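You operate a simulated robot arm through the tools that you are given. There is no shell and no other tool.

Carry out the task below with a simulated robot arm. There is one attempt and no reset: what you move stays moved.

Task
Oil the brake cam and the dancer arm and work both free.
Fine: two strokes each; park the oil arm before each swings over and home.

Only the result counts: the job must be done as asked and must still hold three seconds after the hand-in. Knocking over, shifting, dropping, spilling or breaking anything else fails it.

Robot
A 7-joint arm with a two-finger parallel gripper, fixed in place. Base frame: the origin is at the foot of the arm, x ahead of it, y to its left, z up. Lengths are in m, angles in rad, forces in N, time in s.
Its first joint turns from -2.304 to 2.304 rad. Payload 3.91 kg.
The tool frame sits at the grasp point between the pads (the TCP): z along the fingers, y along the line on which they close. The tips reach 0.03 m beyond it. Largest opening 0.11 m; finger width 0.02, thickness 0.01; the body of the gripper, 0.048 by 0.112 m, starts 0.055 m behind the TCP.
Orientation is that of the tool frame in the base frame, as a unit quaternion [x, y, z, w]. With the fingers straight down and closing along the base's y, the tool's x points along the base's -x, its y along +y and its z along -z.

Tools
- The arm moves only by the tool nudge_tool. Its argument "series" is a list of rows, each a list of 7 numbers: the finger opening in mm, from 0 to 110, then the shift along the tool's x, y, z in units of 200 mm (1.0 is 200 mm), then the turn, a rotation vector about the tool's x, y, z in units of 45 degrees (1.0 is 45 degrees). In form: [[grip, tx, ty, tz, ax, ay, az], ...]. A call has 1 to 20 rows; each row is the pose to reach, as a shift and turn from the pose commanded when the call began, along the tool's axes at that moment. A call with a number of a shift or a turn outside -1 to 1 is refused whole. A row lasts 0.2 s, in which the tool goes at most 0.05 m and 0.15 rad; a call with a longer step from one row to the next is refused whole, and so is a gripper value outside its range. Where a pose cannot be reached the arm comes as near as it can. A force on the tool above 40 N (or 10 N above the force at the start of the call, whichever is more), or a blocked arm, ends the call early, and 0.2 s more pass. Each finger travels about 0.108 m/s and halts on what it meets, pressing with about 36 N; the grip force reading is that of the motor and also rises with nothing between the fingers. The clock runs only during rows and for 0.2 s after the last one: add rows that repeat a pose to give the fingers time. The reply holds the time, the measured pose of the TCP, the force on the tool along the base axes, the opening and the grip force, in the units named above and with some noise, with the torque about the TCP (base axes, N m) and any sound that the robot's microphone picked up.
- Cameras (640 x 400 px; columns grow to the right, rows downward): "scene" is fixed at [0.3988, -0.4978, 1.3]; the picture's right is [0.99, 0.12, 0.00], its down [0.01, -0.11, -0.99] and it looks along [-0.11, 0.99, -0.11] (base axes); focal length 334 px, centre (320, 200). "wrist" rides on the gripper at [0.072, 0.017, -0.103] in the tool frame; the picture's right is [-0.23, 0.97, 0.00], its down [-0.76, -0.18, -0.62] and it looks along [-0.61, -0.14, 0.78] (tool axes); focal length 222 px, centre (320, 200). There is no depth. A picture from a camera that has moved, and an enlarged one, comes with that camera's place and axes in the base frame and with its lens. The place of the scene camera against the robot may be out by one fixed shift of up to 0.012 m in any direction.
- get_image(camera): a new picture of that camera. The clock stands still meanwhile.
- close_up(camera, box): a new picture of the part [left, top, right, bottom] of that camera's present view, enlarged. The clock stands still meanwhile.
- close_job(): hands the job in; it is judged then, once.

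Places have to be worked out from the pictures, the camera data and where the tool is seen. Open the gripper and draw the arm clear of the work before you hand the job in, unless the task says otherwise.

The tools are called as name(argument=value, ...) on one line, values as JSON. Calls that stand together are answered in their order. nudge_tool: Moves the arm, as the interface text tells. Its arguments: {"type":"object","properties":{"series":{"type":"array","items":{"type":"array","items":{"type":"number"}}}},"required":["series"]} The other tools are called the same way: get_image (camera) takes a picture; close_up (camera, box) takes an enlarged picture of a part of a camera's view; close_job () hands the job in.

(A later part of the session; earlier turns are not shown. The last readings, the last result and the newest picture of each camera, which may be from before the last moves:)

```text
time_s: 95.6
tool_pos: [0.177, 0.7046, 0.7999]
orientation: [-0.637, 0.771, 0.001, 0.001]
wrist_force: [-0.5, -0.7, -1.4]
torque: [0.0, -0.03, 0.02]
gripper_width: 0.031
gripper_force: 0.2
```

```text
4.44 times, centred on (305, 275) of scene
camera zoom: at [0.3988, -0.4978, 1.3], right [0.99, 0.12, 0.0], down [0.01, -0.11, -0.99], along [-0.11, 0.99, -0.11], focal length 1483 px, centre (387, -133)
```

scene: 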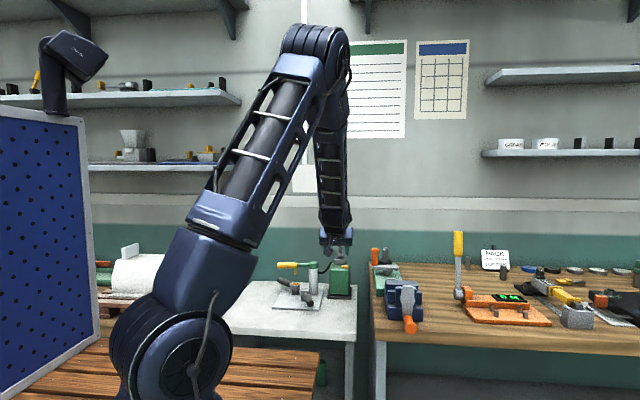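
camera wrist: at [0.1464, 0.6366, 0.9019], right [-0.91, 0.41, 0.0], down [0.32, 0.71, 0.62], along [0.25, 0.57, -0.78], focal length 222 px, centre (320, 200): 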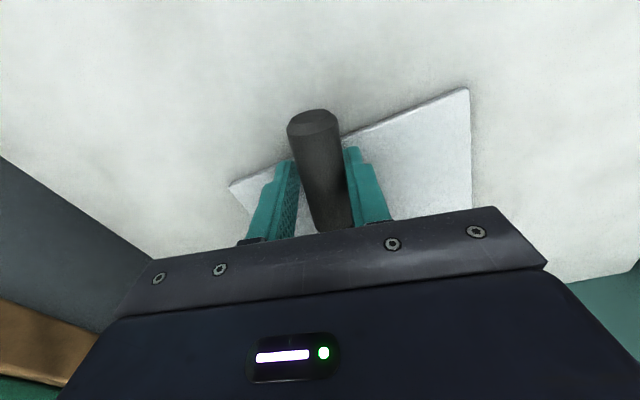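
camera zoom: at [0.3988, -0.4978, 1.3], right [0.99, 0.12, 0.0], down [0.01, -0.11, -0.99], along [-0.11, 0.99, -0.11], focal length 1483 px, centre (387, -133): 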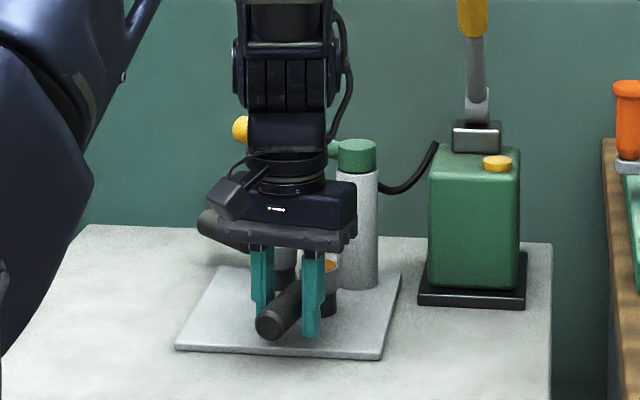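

The lever follows at about 258°. I bring it the last 30° plus a few more, feeling for the home stop.

nudge_tool(series=[[31, -0.0015, -0.034, 0, 0, 0, -0.1111], [31, -0.0059, -0.0677, 0, 0, 0, -0.2222], [31, -0.0133, -0.1009, 0, 0, 0, -0.3333], [31, -0.0235, -0.1334, 0, 0, 0, -0.4444], [31, -0.0365, -0.1648, 0, 0, 0, -0.5556], [31, -0.0522, -0.195, 0, 0, 0, -0.6667]])

get_image(camera="wrist")

close_up(camera="scene", box=[270, 230, 350, 310])

```text
time_s: 97.0
tool_pos: [0.2149, 0.7066, 0.7985]
orientation: [0.814, -0.58, -0.001, 0.001]
wrist_force: [-0.4, -0.1, 0.5]
torque: [0.02, -0.02, 0.0]
gripper_width: 0.0308
gripper_force: 0.1
```

```text
taken
camera wrist: at [0.2239, 0.6332, 0.9018], right [-0.99, -0.1, 0.0], down [-0.08, 0.78, 0.62], along [-0.07, 0.62, -0.78], focal length 222 px, centre (320, 200)
```

wrist: 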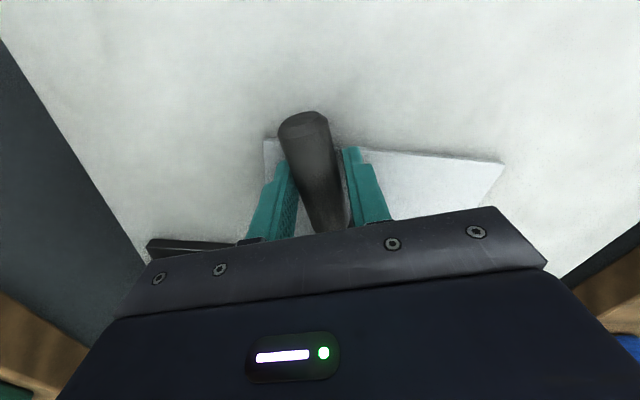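

```text
5.00 times, centred on (310, 270) of scene
camera zoom: at [0.3988, -0.4978, 1.3], right [0.99, 0.12, 0.0], down [0.01, -0.11, -0.99], along [-0.11, 0.99, -0.11], focal length 1668 px, centre (370, -150)
```

zoom: 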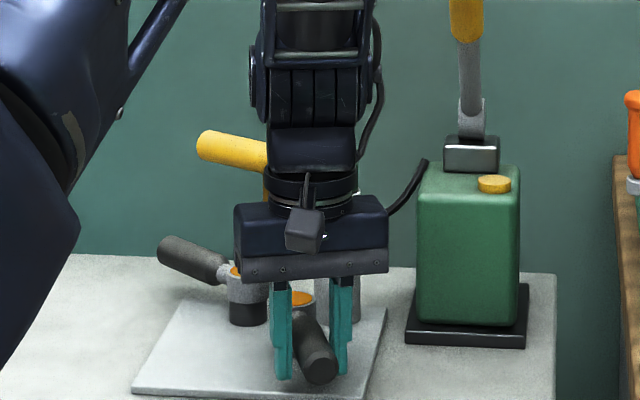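

The lever end is back at its original place in the picture. I push 5° further to make sure it rests against the home stop.

nudge_tool(series=[[31, -0.0004, -0.017, 0, 0, 0, -0.0556], [31, -0.0015, -0.034, 0, 0, 0, -0.1111], [31, -0.0015, -0.034, 0, 0, 0, -0.1111]])

close_up(camera="scene", box=[270, 230, 350, 310])

```text
time_s: 97.8
tool_pos: [0.221, 0.7111, 0.7992]
orientation: [0.839, -0.545, -0.001, 0.0]
wrist_force: [-3.1, -1.0, -1.0]
torque: [-0.05, 0.0, -0.01]
gripper_width: 0.0328
gripper_force: 1.6
```

```text
5.00 times, centred on (310, 270) of scene
camera zoom: at [0.3988, -0.4978, 1.3], right [0.99, 0.12, 0.0], down [0.01, -0.11, -0.99], along [-0.11, 0.99, -0.11], focal length 1668 px, centre (370, -150)
```

zoom: 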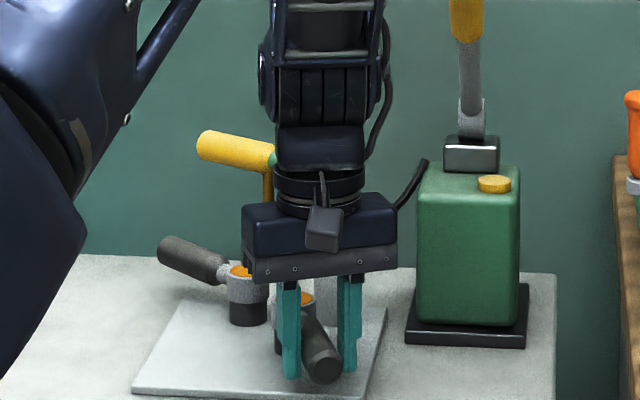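

The home stop is felt (3 N, fingers pushed slightly open). I open and lift clear of the front lever.

nudge_tool(series=[[50, 0, 0.012, 0, 0, 0, 0], [60, 0, 0.012, 0, 0, 0, 0], [60, 0, 0.012, -0.1, 0, 0, 0], [60, 0, 0.012, -0.3, 0, 0, 0], [70, 0, 0.012, -0.5, 0, 0, 0], [90, 0, 0.012, -0.75, 0, 0, 0], [110, 0, 0.012, -1.0, 0, 0, 0]])

get_image(camera="wrist")

close_up(camera="scene", box=[280, 260, 330, 310])

```text
time_s: 99.4
tool_pos: [0.2188, 0.7091, 0.9988]
orientation: [0.838, -0.545, 0.0, 0.002]
wrist_force: [0.9, 0.9, -1.4]
torque: [0.0, 0.01, 0.01]
gripper_width: 0.11
gripper_force: 0.0
```

```text
taken
camera wrist: at [0.2341, 0.6371, 1.1013], right [-0.98, -0.19, 0.0], down [-0.15, 0.77, 0.62], along [-0.12, 0.61, -0.78], focal length 222 px, centre (320, 200)
```

wrist: 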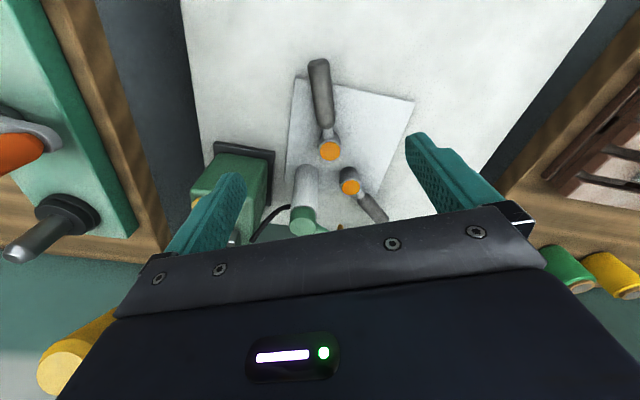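

```text
8.00 times, centred on (305, 285) of scene
camera zoom: at [0.3988, -0.4978, 1.3], right [0.99, 0.12, 0.0], down [0.01, -0.11, -0.99], along [-0.11, 0.99, -0.11], focal length 2669 px, centre (440, -480)
```

zoom: 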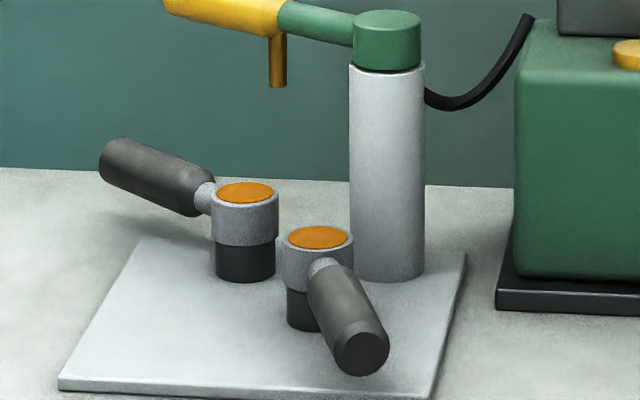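

The front lever is back exactly at its home position. The back lever lies half under the parked oil arm, so I plan to rake it away with closed fingers from a 45° tilted tool leaning towards the robot. First I rise and turn towards that orientation.

nudge_tool(series=[[90, -0.032, 0.094, -0.061, 0, 0, 0.14], [70, -0.064, 0.188, -0.122, 0, 0, 0.28], [50, -0.096, 0.283, -0.183, 0, 0, 0.42], [30, -0.128, 0.377, -0.244, 0, 0, 0.56], [10, -0.16, 0.471, -0.305, 0, 0, 0.7]])

```text
time_s: 100.6
tool_pos: [0.1218, 0.6974, 1.0586]
orientation: [-0.659, 0.752, 0.001, 0.0]
wrist_force: [0.0, -0.6, -0.3]
torque: [-0.03, 0.05, -0.04]
gripper_width: 0.0102
gripper_force: 0.0
```

Next turn to 231° while moving to the left of the plate.

nudge_tool(series=[[0, -0.06, 0.101, 0.009, 0, 0, 0.14], [0, -0.12, 0.202, 0.018, 0, 0, 0.28], [0, -0.18, 0.302, 0.027, 0, 0, 0.42], [0, -0.24, 0.403, 0.036, 0, 0, 0.56], [0, -0.301, 0.504, 0.045, 0, 0, 0.698]])

get_image(camera="wrist")

```text
time_s: 101.8
tool_pos: [0.0268, 0.7701, 1.0509]
orientation: [-0.43, 0.903, 0.002, -0.001]
wrist_force: [-0.2, -0.4, 1.4]
torque: [0.01, -0.01, 0.02]
gripper_width: 0.0
gripper_force: 35.6
```

```text
taken
camera wrist: at [-0.0293, 0.7254, 1.1536], right [-0.61, 0.79, 0.0], down [0.62, 0.48, 0.62], along [0.49, 0.38, -0.78], focal length 222 px, centre (320, 200)
```

wrist: 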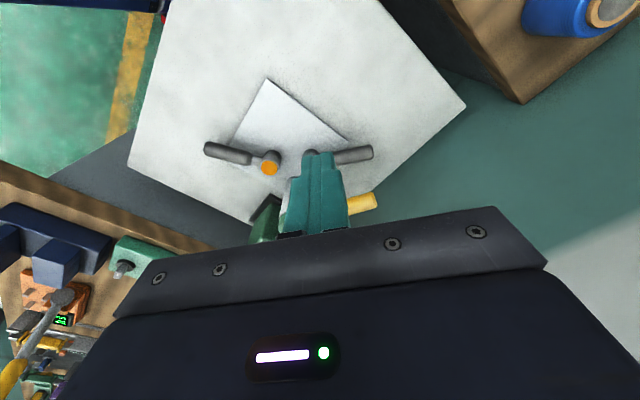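

I zoom on the back lever to measure its handle from here.

close_up(camera="wrist", box=[260, 110, 400, 230])

```text
3.33 times, centred on (330, 170) of wrist
camera zoom: at [-0.0293, 0.7254, 1.1536], right [-0.61, 0.79, 0.0], down [0.62, 0.48, 0.62], along [0.49, 0.38, -0.78], focal length 740 px, centre (287, 300)
```

zoom: 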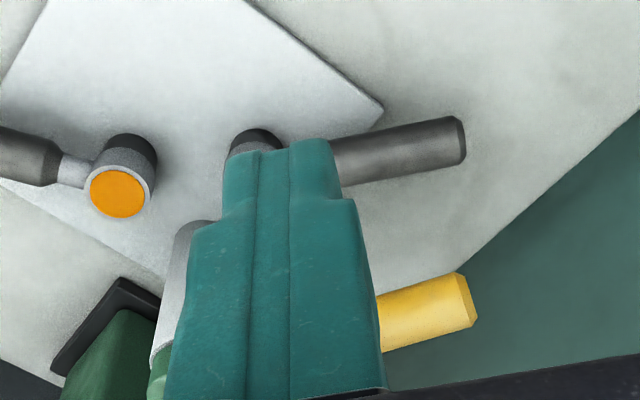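

The handle runs at about 140° to its end at (0.059,0.911). I tilt the tool 45° and go to the start of the insertion line, upper-left of the lever.

nudge_tool(series=[[0, -0.04, 0.02, 0.06, 0, -0.1667, 0], [0, -0.08, 0.05, 0.14, 0, -0.3333, 0], [0, -0.12, 0.08, 0.25, 0, -0.5, 0], [0, -0.16, 0.11, 0.38, 0, -0.6667, 0], [0, -0.2, 0.14, 0.5, 0, -0.8333, 0], [0, -0.24, 0.165, 0.62, 0, -1.0, 0], [0, -0.2755, 0.184, 0.74, 0, -1.0, 0]])

get_image(camera="wrist")

close_up(camera="scene", box=[240, 210, 350, 310])

```text
time_s: 103.4
tool_pos: [0.036, 0.8369, 0.9041]
orientation: [-0.398, 0.833, 0.167, 0.346]
wrist_force: [0.4, 0.6, 0.7]
torque: [0.0, 0.03, -0.03]
gripper_width: 0.0
gripper_force: 35.8
```

```text
taken
camera wrist: at [-0.0535, 0.75, 0.9256], right [-0.66, 0.74, 0.16], down [0.2, -0.04, 0.98], along [0.73, 0.68, -0.12], focal length 222 px, centre (320, 200)
```

wrist: 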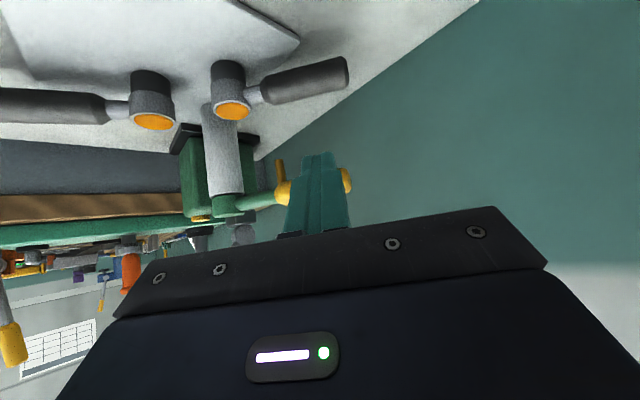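

```text
4.00 times, centred on (295, 260) of scene
camera zoom: at [0.3988, -0.4978, 1.3], right [0.99, 0.12, 0.0], down [0.01, -0.11, -0.99], along [-0.11, 0.99, -0.11], focal length 1334 px, centre (420, -40)
```

zoom: 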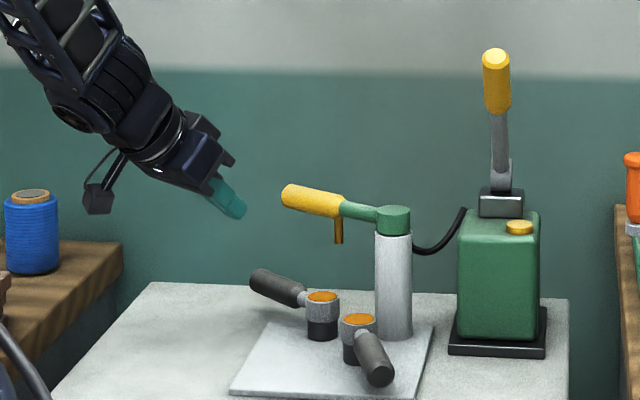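

The tilted tool points down under the oil arm towards the lever. I slide in along the tool axis, slightly high for clearance, 7 cm first.

nudge_tool(series=[[0, -0.015, 0, 0.12, 0, 0, 0], [0, -0.03, 0, 0.24, 0, 0, 0], [0, -0.035, 0, 0.35, 0, 0, 0]])

get_image(camera="wrist")

close_up(camera="scene", box=[250, 220, 350, 310])

```text
time_s: 104.2
tool_pos: [0.0689, 0.8813, 0.8597]
orientation: [-0.398, 0.833, 0.166, 0.345]
wrist_force: [-0.5, -0.3, 0.3]
torque: [-0.04, 0.0, 0.0]
gripper_width: 0.0
gripper_force: 35.3
```

```text
taken
camera wrist: at [-0.0214, 0.7957, 0.8808], right [-0.66, 0.74, 0.16], down [0.2, -0.04, 0.98], along [0.73, 0.68, -0.12], focal length 222 px, centre (320, 200)
```

wrist: 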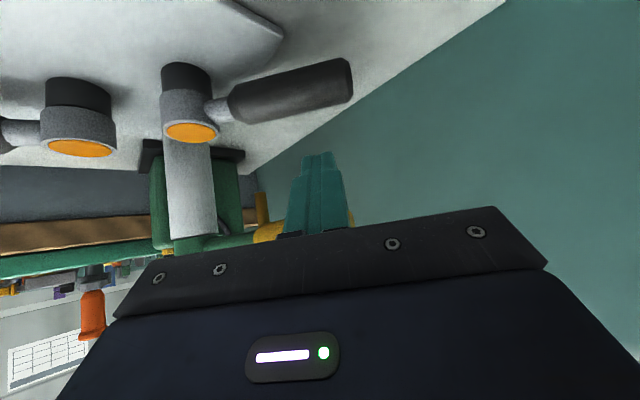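

```text
4.44 times, centred on (300, 265) of scene
camera zoom: at [0.3988, -0.4978, 1.3], right [0.99, 0.12, 0.0], down [0.01, -0.11, -0.99], along [-0.11, 0.99, -0.11], focal length 1483 px, centre (409, -89)
```

zoom: 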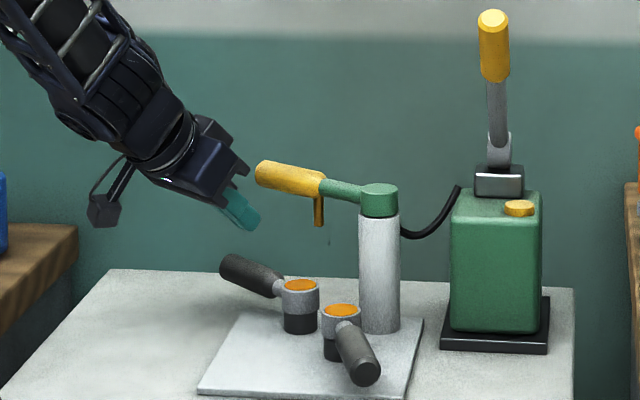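

Clearances look fine. I insert the remaining 5 cm so the fingertips pass beyond the lever's handle.

nudge_tool(series=[[0, 0, 0, 0.1, 0, 0, 0], [0, 0, 0, 0.2, 0, 0, 0], [0, 0, 0, 0.25, 0, 0, 0]])

get_image(camera="wrist")

close_up(camera="scene", box=[260, 230, 340, 310])

```text
time_s: 105.0
tool_pos: [0.0901, 0.9086, 0.8248]
orientation: [-0.398, 0.833, 0.167, 0.345]
wrist_force: [-0.3, 0.3, -0.4]
torque: [-0.01, -0.01, 0.0]
gripper_width: 0.0002
gripper_force: 36.2
```

```text
taken
camera wrist: at [0.0005, 0.8223, 0.8452], right [-0.66, 0.74, 0.16], down [0.2, -0.04, 0.98], along [0.73, 0.68, -0.12], focal length 222 px, centre (320, 200)
```

wrist: 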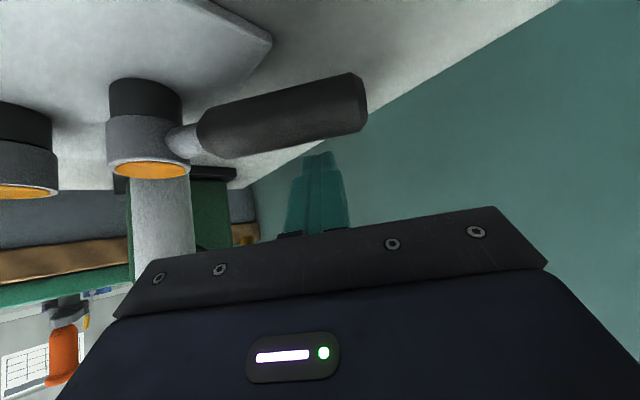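

```text
5.00 times, centred on (300, 270) of scene
camera zoom: at [0.3988, -0.4978, 1.3], right [0.99, 0.12, 0.0], down [0.01, -0.11, -0.99], along [-0.11, 0.99, -0.11], focal length 1668 px, centre (420, -150)
```

zoom: 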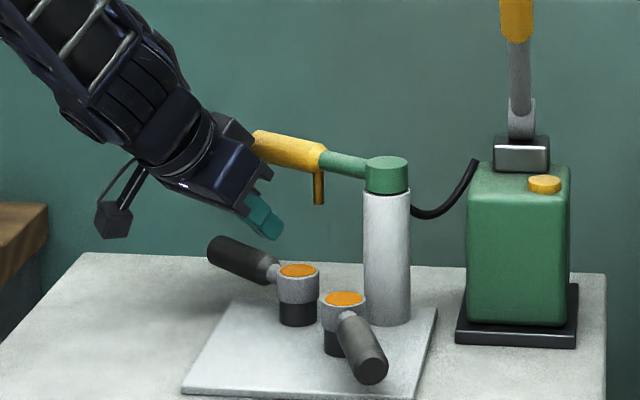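

The tips are just past and above the handle's far side. I go 1 cm deeper and lower the fingers against the far side of the handle.

nudge_tool(series=[[0, 0, 0, 0.05, 0, 0, 0], [0, 0.03, 0, 0.05, 0, 0, 0], [0, 0.055, 0, 0.05, 0, 0, 0]])

get_image(camera="wrist")

close_up(camera="scene", box=[260, 230, 340, 310])

```text
time_s: 105.8
tool_pos: [0.0907, 0.9081, 0.8089]
orientation: [-0.399, 0.834, 0.167, 0.344]
wrist_force: [0.4, 0.5, -1.0]
torque: [0.02, -0.03, 0.04]
gripper_width: 0.0001
gripper_force: 36.5
```

```text
taken
camera wrist: at [0.0002, 0.8225, 0.831], right [-0.66, 0.74, 0.16], down [0.2, -0.04, 0.98], along [0.73, 0.68, -0.12], focal length 222 px, centre (320, 200)
```

wrist: 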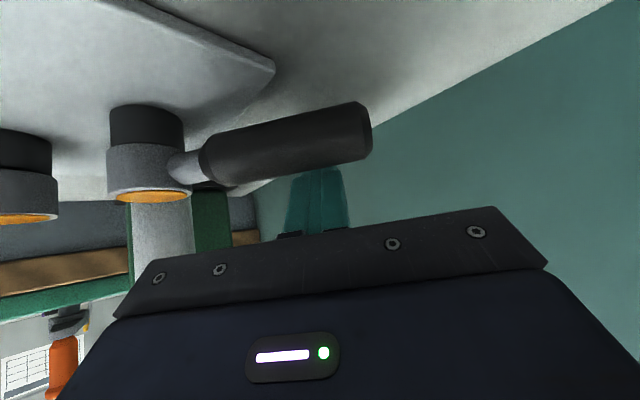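

```text
5.00 times, centred on (300, 270) of scene
camera zoom: at [0.3988, -0.4978, 1.3], right [0.99, 0.12, 0.0], down [0.01, -0.11, -0.99], along [-0.11, 0.99, -0.11], focal length 1668 px, centre (420, -150)
```

zoom: 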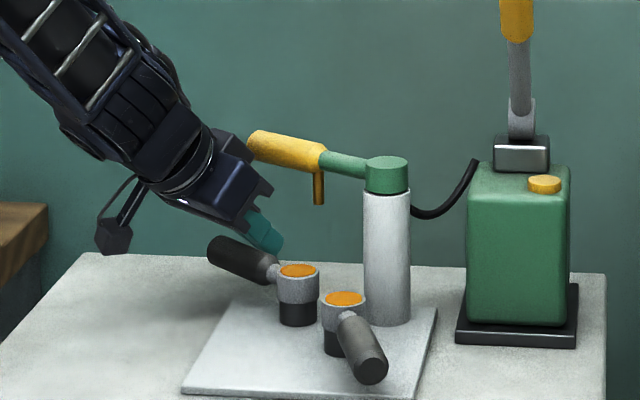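

The fingertips are now behind the handle. I rake it away along its arc (about 42°), watching the force.

nudge_tool(series=[[0, 0.0318, 0.0054, -0.0318, -0.0943, 0, -0.0943], [0, 0.0638, 0.0061, -0.0638, -0.1885, 0, -0.1885], [0, 0.0957, 0.002, -0.0957, -0.2828, 0, -0.2828]])

get_image(camera="wrist")

close_up(camera="scene", box=[260, 230, 340, 310])

```text
time_s: 106.6
tool_pos: [0.0716, 0.8858, 0.8098]
orientation: [-0.524, 0.761, 0.217, 0.316]
wrist_force: [-0.9, 0.7, 0.2]
torque: [0.01, 0.0, -0.02]
gripper_width: 0.0001
gripper_force: 35.4
```

```text
taken
camera wrist: at [0.0141, 0.7763, 0.8308], right [-0.85, 0.5, 0.16], down [0.2, 0.03, 0.98], along [0.48, 0.87, -0.12], focal length 222 px, centre (320, 200)
```

wrist: 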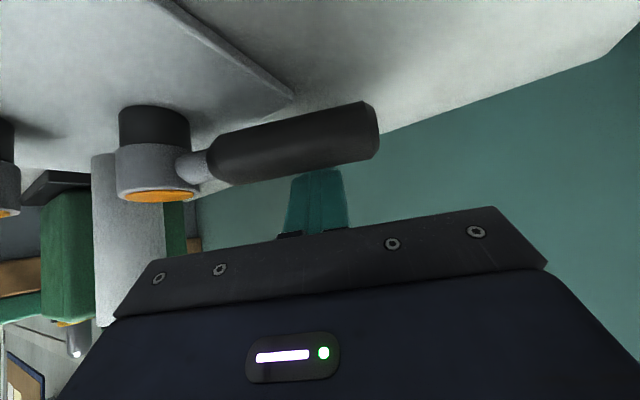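

```text
5.00 times, centred on (300, 270) of scene
camera zoom: at [0.3988, -0.4978, 1.3], right [0.99, 0.12, 0.0], down [0.01, -0.11, -0.99], along [-0.11, 0.99, -0.11], focal length 1668 px, centre (420, -150)
```

zoom: 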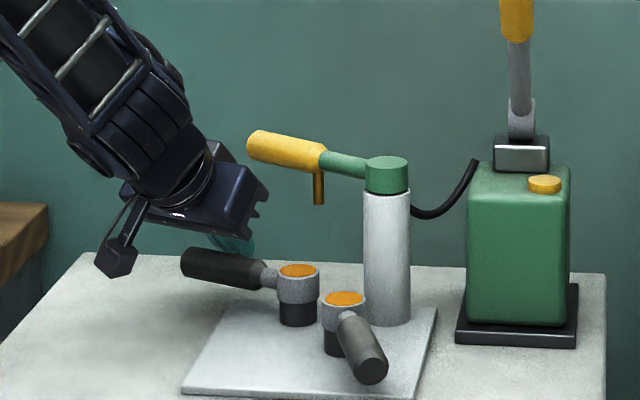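

The lever turns freely counter-clockwise. I rake it 30° further, out from under the oil arm.

nudge_tool(series=[[0, 0.0318, 0.0054, -0.0318, -0.0943, 0, -0.0943], [0, 0.0638, 0.0061, -0.0638, -0.1885, 0, -0.1885], [0, 0.0957, 0.002, -0.0957, -0.2828, 0, -0.2828], [0, 0.1272, -0.0068, -0.1272, -0.3771, 0, -0.3771], [0, 0.1578, -0.0202, -0.1578, -0.4713, 0, -0.4713]])

get_image(camera="wrist")

close_up(camera="scene", box=[260, 230, 340, 310])

```text
time_s: 107.8
tool_pos: [0.0596, 0.844, 0.809]
orientation: [0.703, -0.599, -0.292, -0.249]
wrist_force: [-0.2, -0.4, 0.4]
torque: [0.0, -0.06, 0.0]
gripper_width: 0.0001
gripper_force: 35.8
```

```text
taken
camera wrist: at [0.063, 0.7183, 0.8299], right [-0.99, 0.0, 0.16], down [0.16, 0.12, 0.98], along [-0.02, 0.99, -0.12], focal length 222 px, centre (320, 200)
```

wrist: 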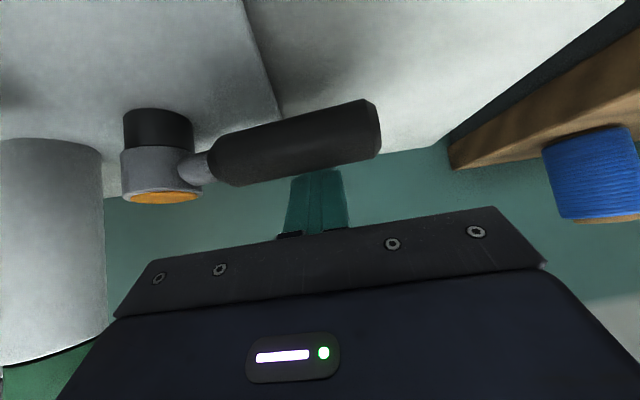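

```text
5.00 times, centred on (300, 270) of scene
camera zoom: at [0.3988, -0.4978, 1.3], right [0.99, 0.12, 0.0], down [0.01, -0.11, -0.99], along [-0.11, 0.99, -0.11], focal length 1668 px, centre (420, -150)
```

zoom: 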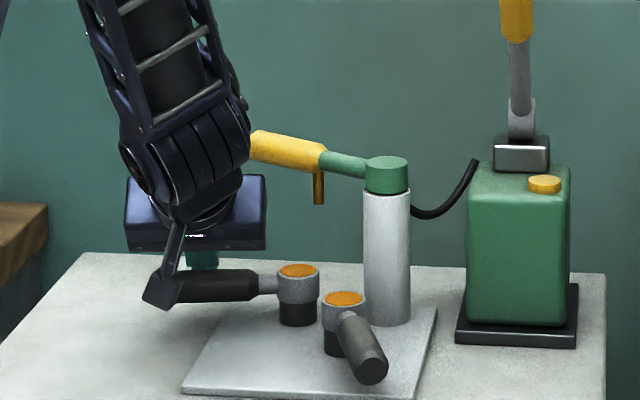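

The lever is now at about 185° and moving freely. I continue raking in the same way, 24° more, towards the far stop.

nudge_tool(series=[[0, 0.0318, 0.0054, -0.0318, -0.0943, 0, -0.0943], [0, 0.0638, 0.0061, -0.0638, -0.1885, 0, -0.1885], [0, 0.0957, 0.002, -0.0957, -0.2828, 0, -0.2828], [0, 0.1272, -0.0068, -0.1272, -0.3771, 0, -0.3771]])

get_image(camera="wrist")

close_up(camera="scene", box=[260, 230, 340, 310])

```text
time_s: 108.8
tool_pos: [0.0666, 0.8082, 0.8106]
orientation: [0.812, -0.439, -0.339, -0.182]
wrist_force: [-1.1, -0.6, 0.6]
torque: [-0.05, -0.12, -0.08]
gripper_width: 0.0
gripper_force: 36.2
```

```text
taken
camera wrist: at [0.1218, 0.6957, 0.831], right [-0.9, -0.4, 0.16], down [0.1, 0.18, 0.98], along [-0.42, 0.9, -0.12], focal length 222 px, centre (320, 200)
```

wrist: 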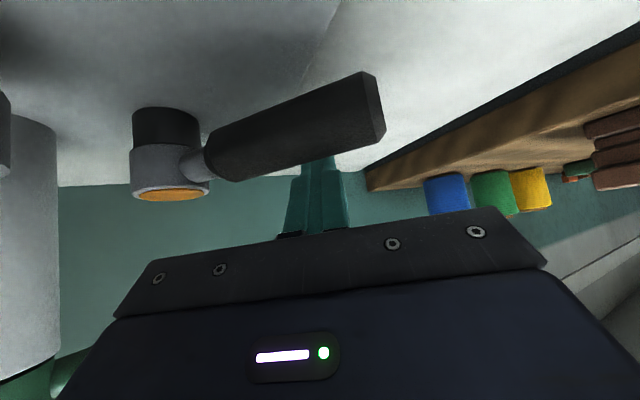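

```text
5.00 times, centred on (300, 270) of scene
camera zoom: at [0.3988, -0.4978, 1.3], right [0.99, 0.12, 0.0], down [0.01, -0.11, -0.99], along [-0.11, 0.99, -0.11], focal length 1668 px, centre (420, -150)
```

zoom: 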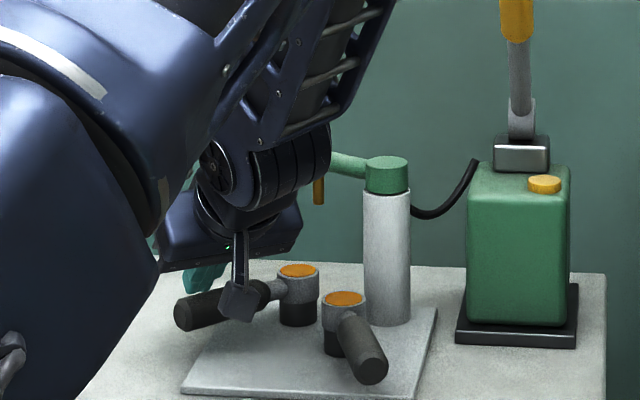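

Still free at roughly 212°. I continue in smaller steps until the far stop is felt.

nudge_tool(series=[[0, 0.0318, 0.0054, -0.0318, -0.0943, 0, -0.0943], [0, 0.0638, 0.0061, -0.0638, -0.1885, 0, -0.1885]])

get_image(camera="wrist")

close_up(camera="scene", box=[260, 230, 340, 310])

```text
time_s: 109.4
tool_pos: [0.0771, 0.7931, 0.8115]
orientation: [0.853, -0.352, -0.356, -0.148]
wrist_force: [-5.5, 5.0, 15.9]
torque: [-0.01, -0.03, 0.0]
gripper_width: 0.0
gripper_force: 36.3
```

```text
taken
camera wrist: at [0.1533, 0.6932, 0.8315], right [-0.8, -0.58, 0.16], down [0.06, 0.19, 0.98], along [-0.6, 0.79, -0.12], focal length 222 px, centre (320, 200)
```

wrist: 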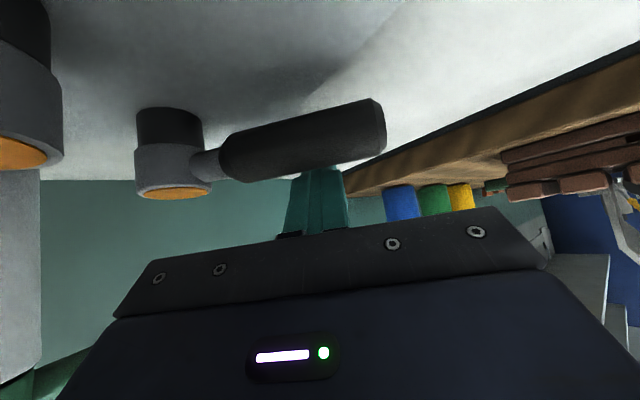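

```text
5.00 times, centred on (300, 270) of scene
camera zoom: at [0.3988, -0.4978, 1.3], right [0.99, 0.12, 0.0], down [0.01, -0.11, -0.99], along [-0.11, 0.99, -0.11], focal length 1668 px, centre (420, -150)
```

zoom: 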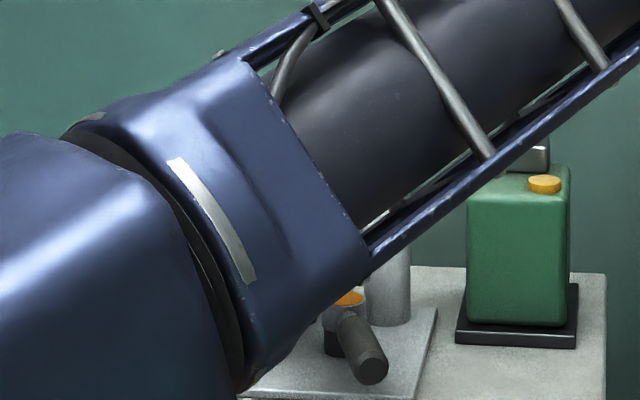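

The reaction (16 N) shows the far stop is reached. The arm's posture has changed a lot, so I check the full scene before moving on.

get_image(camera="scene")

```text
taken
```

scene: 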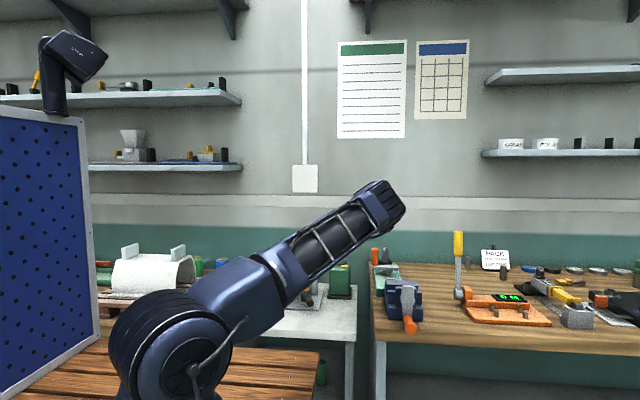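

The far stop is at about 223° (83° of travel, like the other lever). I now follow the same path backwards with the tool, leaving the lever over, to restore the arm's posture.

nudge_tool(series=[[0, -0.0313, -0.0101, 0.0313, 0.0943, 0, 0.0943], [0, -0.0615, -0.0247, 0.0615, 0.1885, 0, 0.1885], [0, -0.0906, -0.0438, 0.0906, 0.2828, 0, 0.2828], [0, -0.1181, -0.067, 0.1181, 0.3771, 0, 0.3771], [0, -0.1438, -0.0942, 0.1438, 0.4713, 0, 0.4713], [0, -0.1673, -0.125, 0.1673, 0.5656, 0, 0.5656]])

get_image(camera="wrist")

get_image(camera="scene")

```text
time_s: 110.4
tool_pos: [0.066, 0.8205, 0.8101]
orientation: [0.774, -0.504, -0.322, -0.209]
wrist_force: [-0.9, 0.0, -0.7]
torque: [0.02, 0.02, 0.01]
gripper_width: 0.0
gripper_force: 36.0
stopped in row 4: the force on the tool passed its limit at 41 N (the readings are from after the stop); the commanded pose is now the measured one
```

```text
taken
camera wrist: at [0.1019, 0.7011, 0.8308], right [-0.96, -0.25, 0.16], down [0.12, 0.16, 0.98], along [-0.27, 0.96, -0.12], focal length 222 px, centre (320, 200)
```

wrist: 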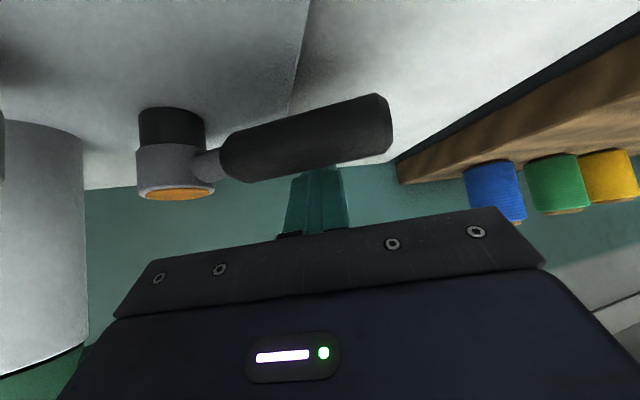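

```text
taken
```

scene: 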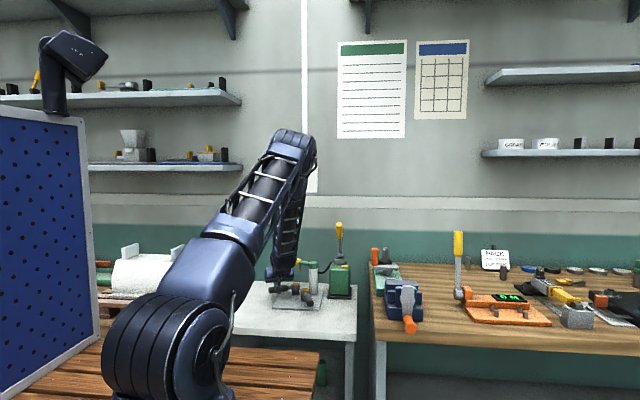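

The call stopped on a brief force peak, and the lever seems to have come back along with the fingers. I look at where the lever is now.

close_up(camera="scene", box=[250, 230, 350, 320])

close_up(camera="wrist", box=[120, 80, 420, 250])

```text
4.44 times, centred on (300, 275) of scene
camera zoom: at [0.3988, -0.4978, 1.3], right [0.99, 0.12, 0.0], down [0.01, -0.11, -0.99], along [-0.11, 0.99, -0.11], focal length 1483 px, centre (409, -133)
```

zoom: 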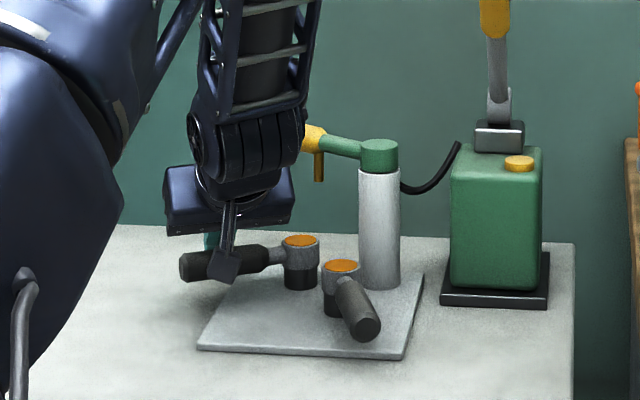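

```text
2.13 times, centred on (270, 165) of wrist
camera zoom: at [0.1019, 0.7011, 0.8308], right [-0.96, -0.25, 0.16], down [0.12, 0.16, 0.98], along [-0.27, 0.96, -0.12], focal length 474 px, centre (427, 275)
```

zoom: 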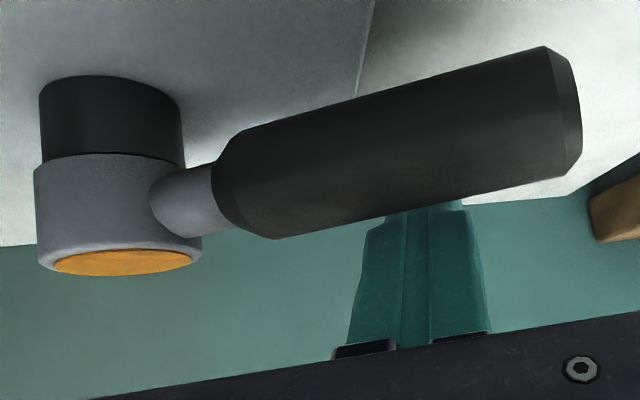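

The lever is at about 198° now. I move the fingers back another 12° to see whether it follows by itself.

nudge_tool(series=[[0, -0.0157, -0.0051, 0.0157, 0.0471, 0, 0.0471], [0, -0.0313, -0.0101, 0.0313, 0.0943, 0, 0.0943], [0, -0.0464, -0.0174, 0.0464, 0.1414, 0, 0.1414], [0, -0.0615, -0.0247, 0.0615, 0.1885, 0, 0.1885]])

get_image(camera="wrist")

close_up(camera="scene", box=[250, 230, 350, 320])

```text
time_s: 111.4
tool_pos: [0.0616, 0.8385, 0.8102]
orientation: [0.716, -0.582, -0.298, -0.243]
wrist_force: [0.6, -0.5, -0.4]
torque: [-0.01, 0.01, 0.03]
gripper_width: 0.0001
gripper_force: 35.8
```

```text
taken
camera wrist: at [0.0724, 0.7143, 0.8312], right [-0.99, -0.04, 0.16], down [0.16, 0.13, 0.98], along [-0.06, 0.99, -0.12], focal length 222 px, centre (320, 200)
```

wrist: 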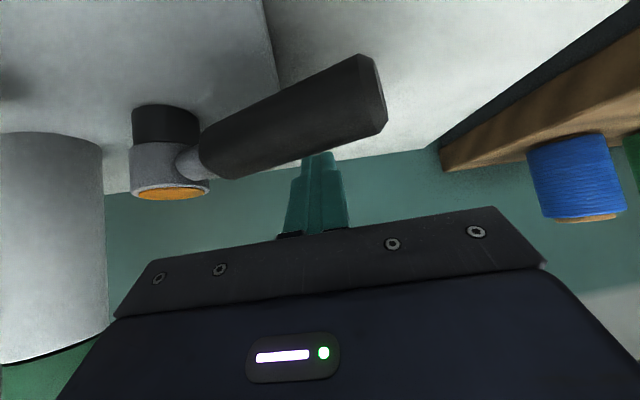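

```text
4.44 times, centred on (300, 275) of scene
camera zoom: at [0.3988, -0.4978, 1.3], right [0.99, 0.12, 0.0], down [0.01, -0.11, -0.99], along [-0.11, 0.99, -0.11], focal length 1483 px, centre (409, -133)
```

zoom: 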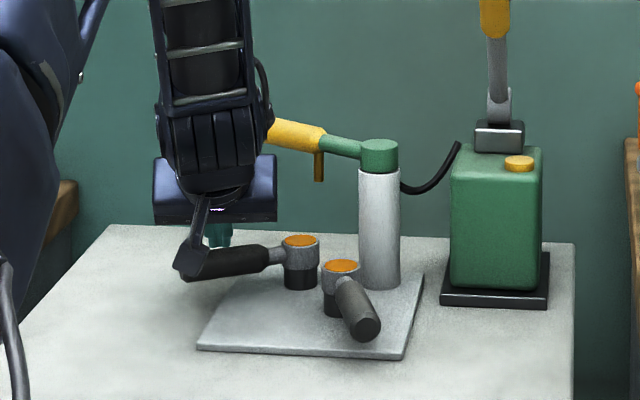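

The lever stays put when the fingers leave it (no spring). I withdraw the fingers along the tool axis and untilt, to cage the lever from above for a certain full swing.

nudge_tool(series=[[0, -0.03, 0, -0.1, 0, 0, 0], [0, -0.04, 0, -0.3, 0, 0, 0], [0, -0.04, 0, -0.5, 0, 0, 0], [0, -0.04, 0, -0.7, 0, 0, 0]])

nudge_tool(series=[[20, -0.05, 0, -0.05, 0, 0.1667, 0], [40, -0.1, 0, -0.1, 0, 0.3333, 0], [60, -0.15, 0, -0.15, 0, 0.5, 0], [60, -0.2, 0, -0.2, 0, 0.6667, 0], [60, -0.25, 0, -0.25, 0, 0.8333, 0], [60, -0.3, 0, -0.3, 0, 1.0, 0]])

get_image(camera="wrist")

get_image(camera="scene")

```text
time_s: 112.4
tool_pos: [0.0799, 0.7461, 0.9124]
orientation: [0.717, -0.581, -0.298, -0.242]
wrist_force: [0.2, -0.1, -0.4]
torque: [0.03, 0.01, 0.0]
gripper_width: 0.0004
gripper_force: 35.9
```

```text
time_s: 113.8
tool_pos: [0.0836, 0.7487, 0.9998]
orientation: [0.777, -0.63, 0.0, 0.0]
wrist_force: [-0.2, 0.2, -0.1]
torque: [0.01, 0.0, -0.02]
gripper_width: 0.0599
gripper_force: 0.0
```

```text
taken
camera wrist: at [0.0826, 0.6746, 1.1027], right [-1.0, 0.02, 0.0], down [0.02, 0.78, 0.62], along [0.01, 0.62, -0.78], focal length 222 px, centre (320, 200)
```

wrist: 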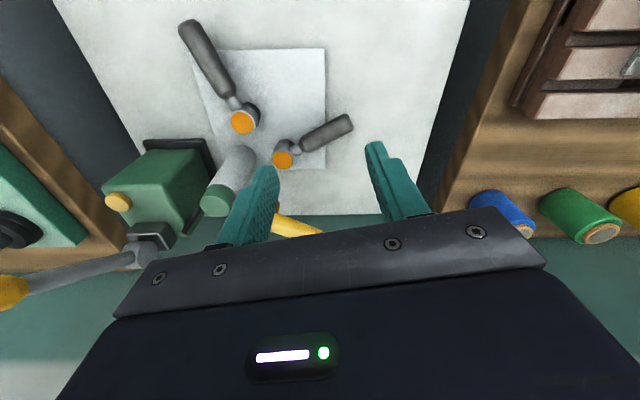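

```text
taken
```

scene: 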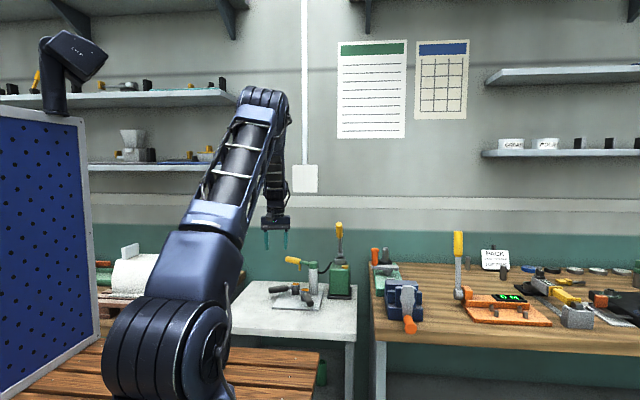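

The lever is at about 207°. I turn the tool to match and move over it.

nudge_tool(series=[[60, -0.024, 0.009, 0, 0, 0, 0.178], [60, -0.047, 0.018, 0, 0, 0, 0.356], [60, -0.071, 0.026, 0, 0, 0, 0.533], [60, -0.094, 0.035, 0, 0, 0, 0.711], [60, -0.118, 0.044, 0, 0, 0, 0.889]])

nudge_tool(series=[[60, -0.024, 0.016, 0.07, 0, 0, 0.156], [60, -0.048, 0.032, 0.14, 0, 0, 0.311], [60, -0.073, 0.049, 0.21, 0, 0, 0.467], [60, -0.097, 0.065, 0.28, 0, 0, 0.622], [60, -0.121, 0.081, 0.35, 0, 0, 0.778]])

get_image(camera="wrist")

```text
time_s: 115.0
tool_pos: [0.0677, 0.7677, 0.9987]
orientation: [-0.513, 0.858, 0.002, 0.001]
wrist_force: [-0.3, -0.7, -0.6]
torque: [-0.04, 0.03, 0.01]
gripper_width: 0.06
gripper_force: 0.1
```

```text
time_s: 116.2
tool_pos: [0.064, 0.7973, 0.9302]
orientation: [-0.231, 0.973, 0.001, -0.001]
wrist_force: [0.4, -0.3, -1.0]
torque: [0.02, 0.02, 0.01]
gripper_width: 0.06
gripper_force: 0.1
```

```text
taken
camera wrist: at [-0.0061, 0.7797, 1.0331], right [-0.24, 0.97, 0.0], down [0.76, 0.18, 0.62], along [0.6, 0.15, -0.78], focal length 222 px, centre (320, 200)
```

wrist: 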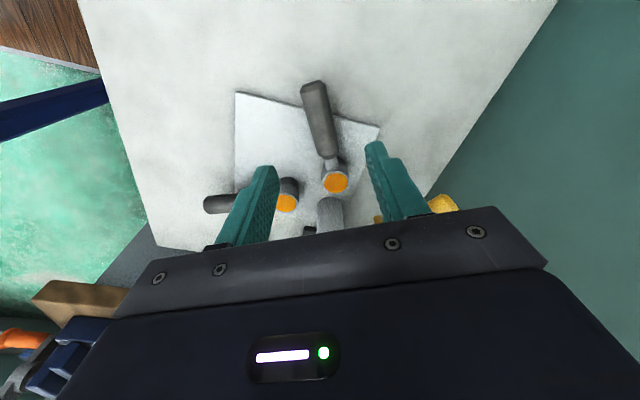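

Well aligned. I descend over the handle and close to the loose cage.

nudge_tool(series=[[60, 0, 0, 0.2, 0, 0, 0], [60, 0, 0, 0.4, 0, 0, 0], [60, 0, 0, 0.56, 0, 0, 0], [60, 0, 0, 0.65, 0, 0, 0], [40, 0, 0, 0.65, 0, 0, 0], [31, 0, 0, 0.65, 0, 0, 0]])

get_image(camera="wrist")

close_up(camera="scene", box=[250, 230, 350, 320])

```text
time_s: 117.6
tool_pos: [0.0612, 0.7997, 0.8]
orientation: [-0.232, 0.973, 0.001, 0.0]
wrist_force: [-1.0, -0.2, 0.3]
torque: [0.03, 0.0, 0.01]
gripper_width: 0.0312
gripper_force: 0.1
```

```text
taken
camera wrist: at [-0.008, 0.781, 0.9033], right [-0.24, 0.97, 0.0], down [0.76, 0.18, 0.62], along [0.6, 0.15, -0.78], focal length 222 px, centre (320, 200)
```

wrist: 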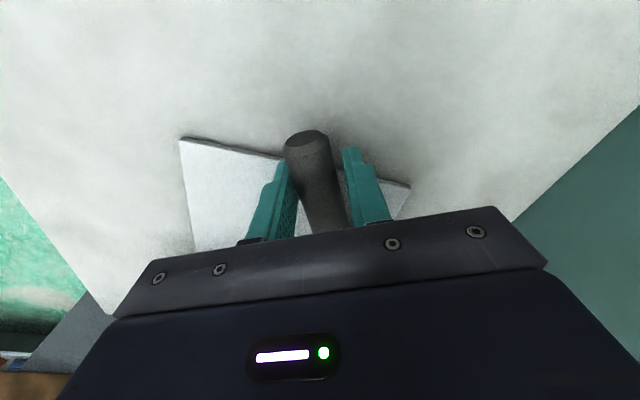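

```text
4.44 times, centred on (300, 275) of scene
camera zoom: at [0.3988, -0.4978, 1.3], right [0.99, 0.12, 0.0], down [0.01, -0.11, -0.99], along [-0.11, 0.99, -0.11], focal length 1483 px, centre (409, -133)
```

zoom: 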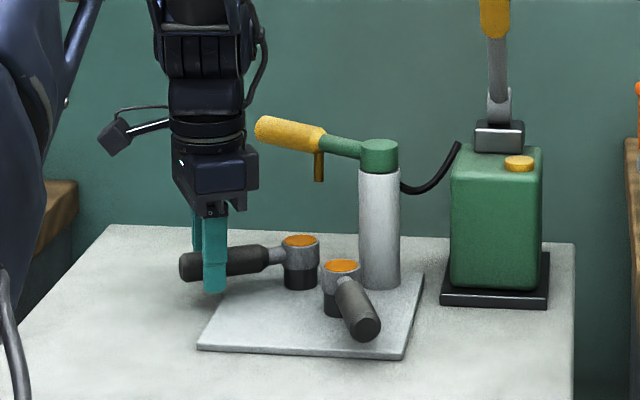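

The lever is caged. I swing it once more to the far stop to make certain of the full travel.

nudge_tool(series=[[31, -0.0017, -0.039, 0, 0, 0, -0.1111], [31, -0.0068, -0.0776, 0, 0, 0, -0.2222], [31, -0.0152, -0.1157, 0, 0, 0, -0.3333], [31, -0.027, -0.1529, 0, 0, 0, -0.4444]])

get_image(camera="wrist")

```text
time_s: 118.6
tool_pos: [0.0817, 0.7738, 0.8006]
orientation: [-0.398, 0.917, 0.001, 0.0]
wrist_force: [0.5, 0.7, -0.9]
torque: [-0.01, 0.01, -0.02]
gripper_width: 0.031
gripper_force: 0.0
```

```text
taken
camera wrist: at [0.0217, 0.7328, 0.9033], right [-0.56, 0.83, 0.0], down [0.65, 0.43, 0.62], along [0.52, 0.35, -0.78], focal length 222 px, centre (320, 200)
```

wrist: 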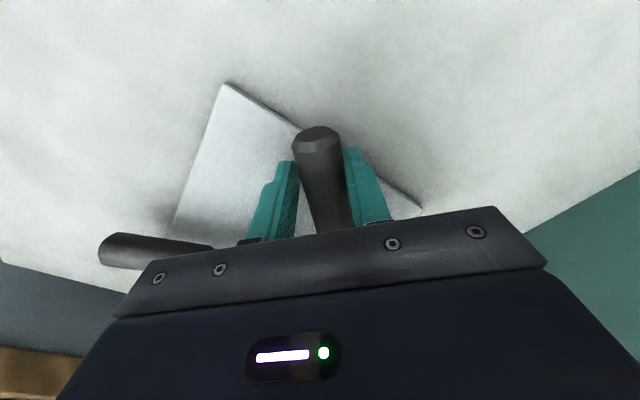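

There is no stop yet at about 226°, so the earlier reaction was not the real end. I continue a further 15°.

nudge_tool(series=[[31, -0.0017, -0.039, 0, 0, 0, -0.1111], [31, -0.0068, -0.0776, 0, 0, 0, -0.2222], [31, -0.0152, -0.1157, 0, 0, 0, -0.3333]])

get_image(camera="wrist")

close_up(camera="scene", box=[250, 230, 350, 320])

```text
time_s: 119.2
tool_pos: [0.0907, 0.7676, 0.8026]
orientation: [-0.476, 0.879, 0.008, 0.001]
wrist_force: [-18.7, 21.0, -4.8]
torque: [0.16, -0.18, -0.38]
gripper_width: 0.0444
gripper_force: 14.0
stopped in row 3: the force on the tool passed its limit at 45 N (the readings are from after the stop); the commanded pose is now the measured one
```

```text
taken
camera wrist: at [0.0373, 0.7154, 0.9047], right [-0.69, 0.72, 0.01], down [0.57, 0.53, 0.63], along [0.45, 0.44, -0.78], focal length 222 px, centre (320, 200)
```

wrist: 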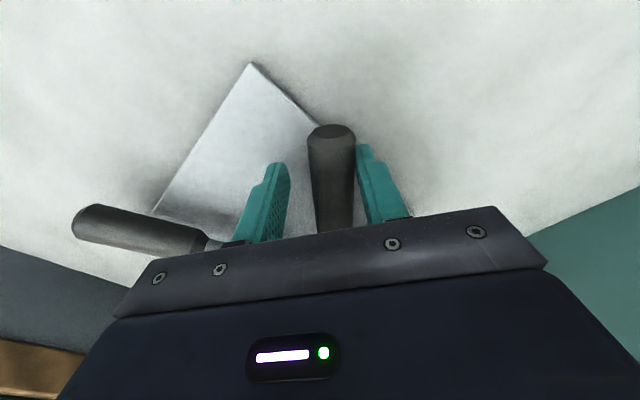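

```text
4.44 times, centred on (300, 275) of scene
camera zoom: at [0.3988, -0.4978, 1.3], right [0.99, 0.12, 0.0], down [0.01, -0.11, -0.99], along [-0.11, 0.99, -0.11], focal length 1483 px, centre (409, -133)
```

zoom: 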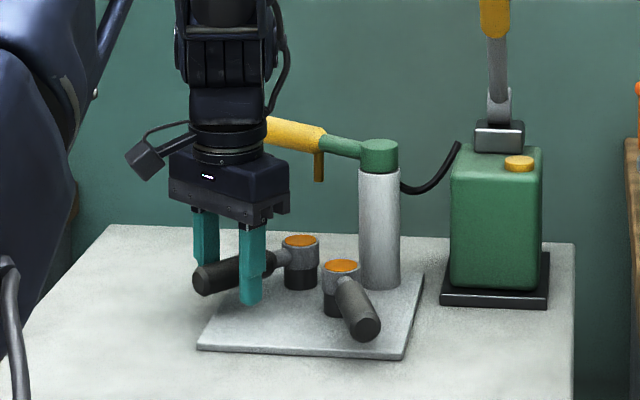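

Now the true far stop is met firmly (45 N, fingers pushed open to 44 mm; lever about 226°). I swing it back towards home, 58° in two moves, staying clear of the oil arm.

nudge_tool(series=[[31, -0.0017, 0.0379, 0, 0, 0, 0.1111], [31, -0.0066, 0.0755, 0, 0, 0, 0.2222], [31, -0.0148, 0.1126, 0, 0, 0, 0.3333], [31, -0.0262, 0.1488, 0, 0, 0, 0.4444], [31, -0.0408, 0.1838, 0, 0, 0, 0.5556], [31, -0.0583, 0.2175, 0, 0, 0, 0.6667]])

get_image(camera="wrist")

```text
time_s: 120.6
tool_pos: [0.0624, 0.8004, 0.8022]
orientation: [-0.232, 0.973, 0.006, -0.001]
wrist_force: [0.3, 0.0, -0.2]
torque: [0.01, 0.01, 0.01]
gripper_width: 0.0311
gripper_force: 0.2
```

```text
taken
camera wrist: at [-0.0086, 0.7819, 0.906], right [-0.24, 0.97, 0.01], down [0.76, 0.18, 0.62], along [0.6, 0.16, -0.78], focal length 222 px, centre (320, 200)
```

wrist: 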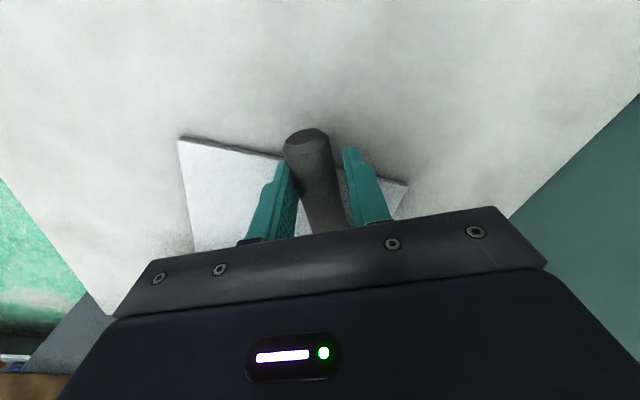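

Next 26° back, to about 181°, still clear of the oil arm.

nudge_tool(series=[[31, -0.0017, 0.0386, 0, 0, 0, 0.1111], [31, -0.0067, 0.0768, 0, 0, 0, 0.2222], [31, -0.0151, 0.1145, 0, 0, 0, 0.3333], [31, -0.0267, 0.1513, 0, 0, 0, 0.4444], [31, -0.0415, 0.187, 0, 0, 0, 0.5556], [31, -0.0448, 0.194, 0, 0, 0, 0.5778]])

get_image(camera="wrist")

close_up(camera="scene", box=[250, 230, 350, 320])

```text
time_s: 122.0
tool_pos: [0.0535, 0.8401, 0.803]
orientation: [-0.006, 1.0, 0.004, -0.002]
wrist_force: [-0.8, -0.7, -0.5]
torque: [-0.01, -0.03, -0.05]
gripper_width: 0.0312
gripper_force: 1.0
```

```text
taken
camera wrist: at [-0.0174, 0.8545, 0.9058], right [0.21, 0.98, 0.01], down [0.77, -0.17, 0.62], along [0.61, -0.13, -0.79], focal length 222 px, centre (320, 200)
```

wrist: 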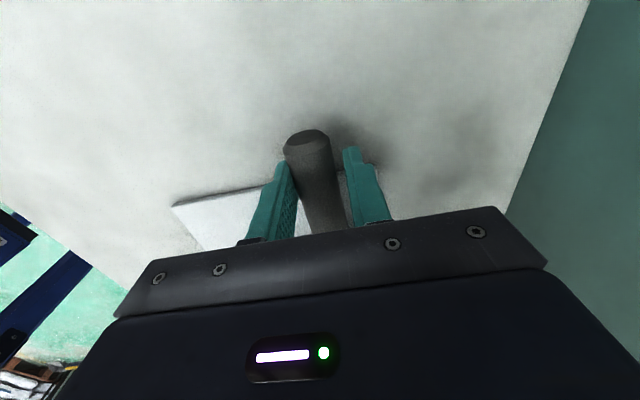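

```text
4.44 times, centred on (300, 275) of scene
camera zoom: at [0.3988, -0.4978, 1.3], right [0.99, 0.12, 0.0], down [0.01, -0.11, -0.99], along [-0.11, 0.99, -0.11], focal length 1483 px, centre (409, -133)
```

zoom: 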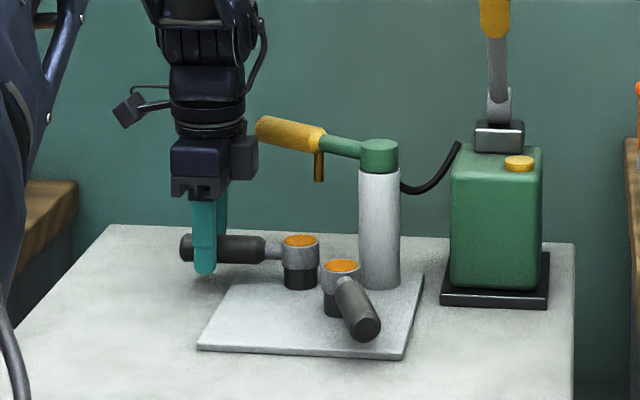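

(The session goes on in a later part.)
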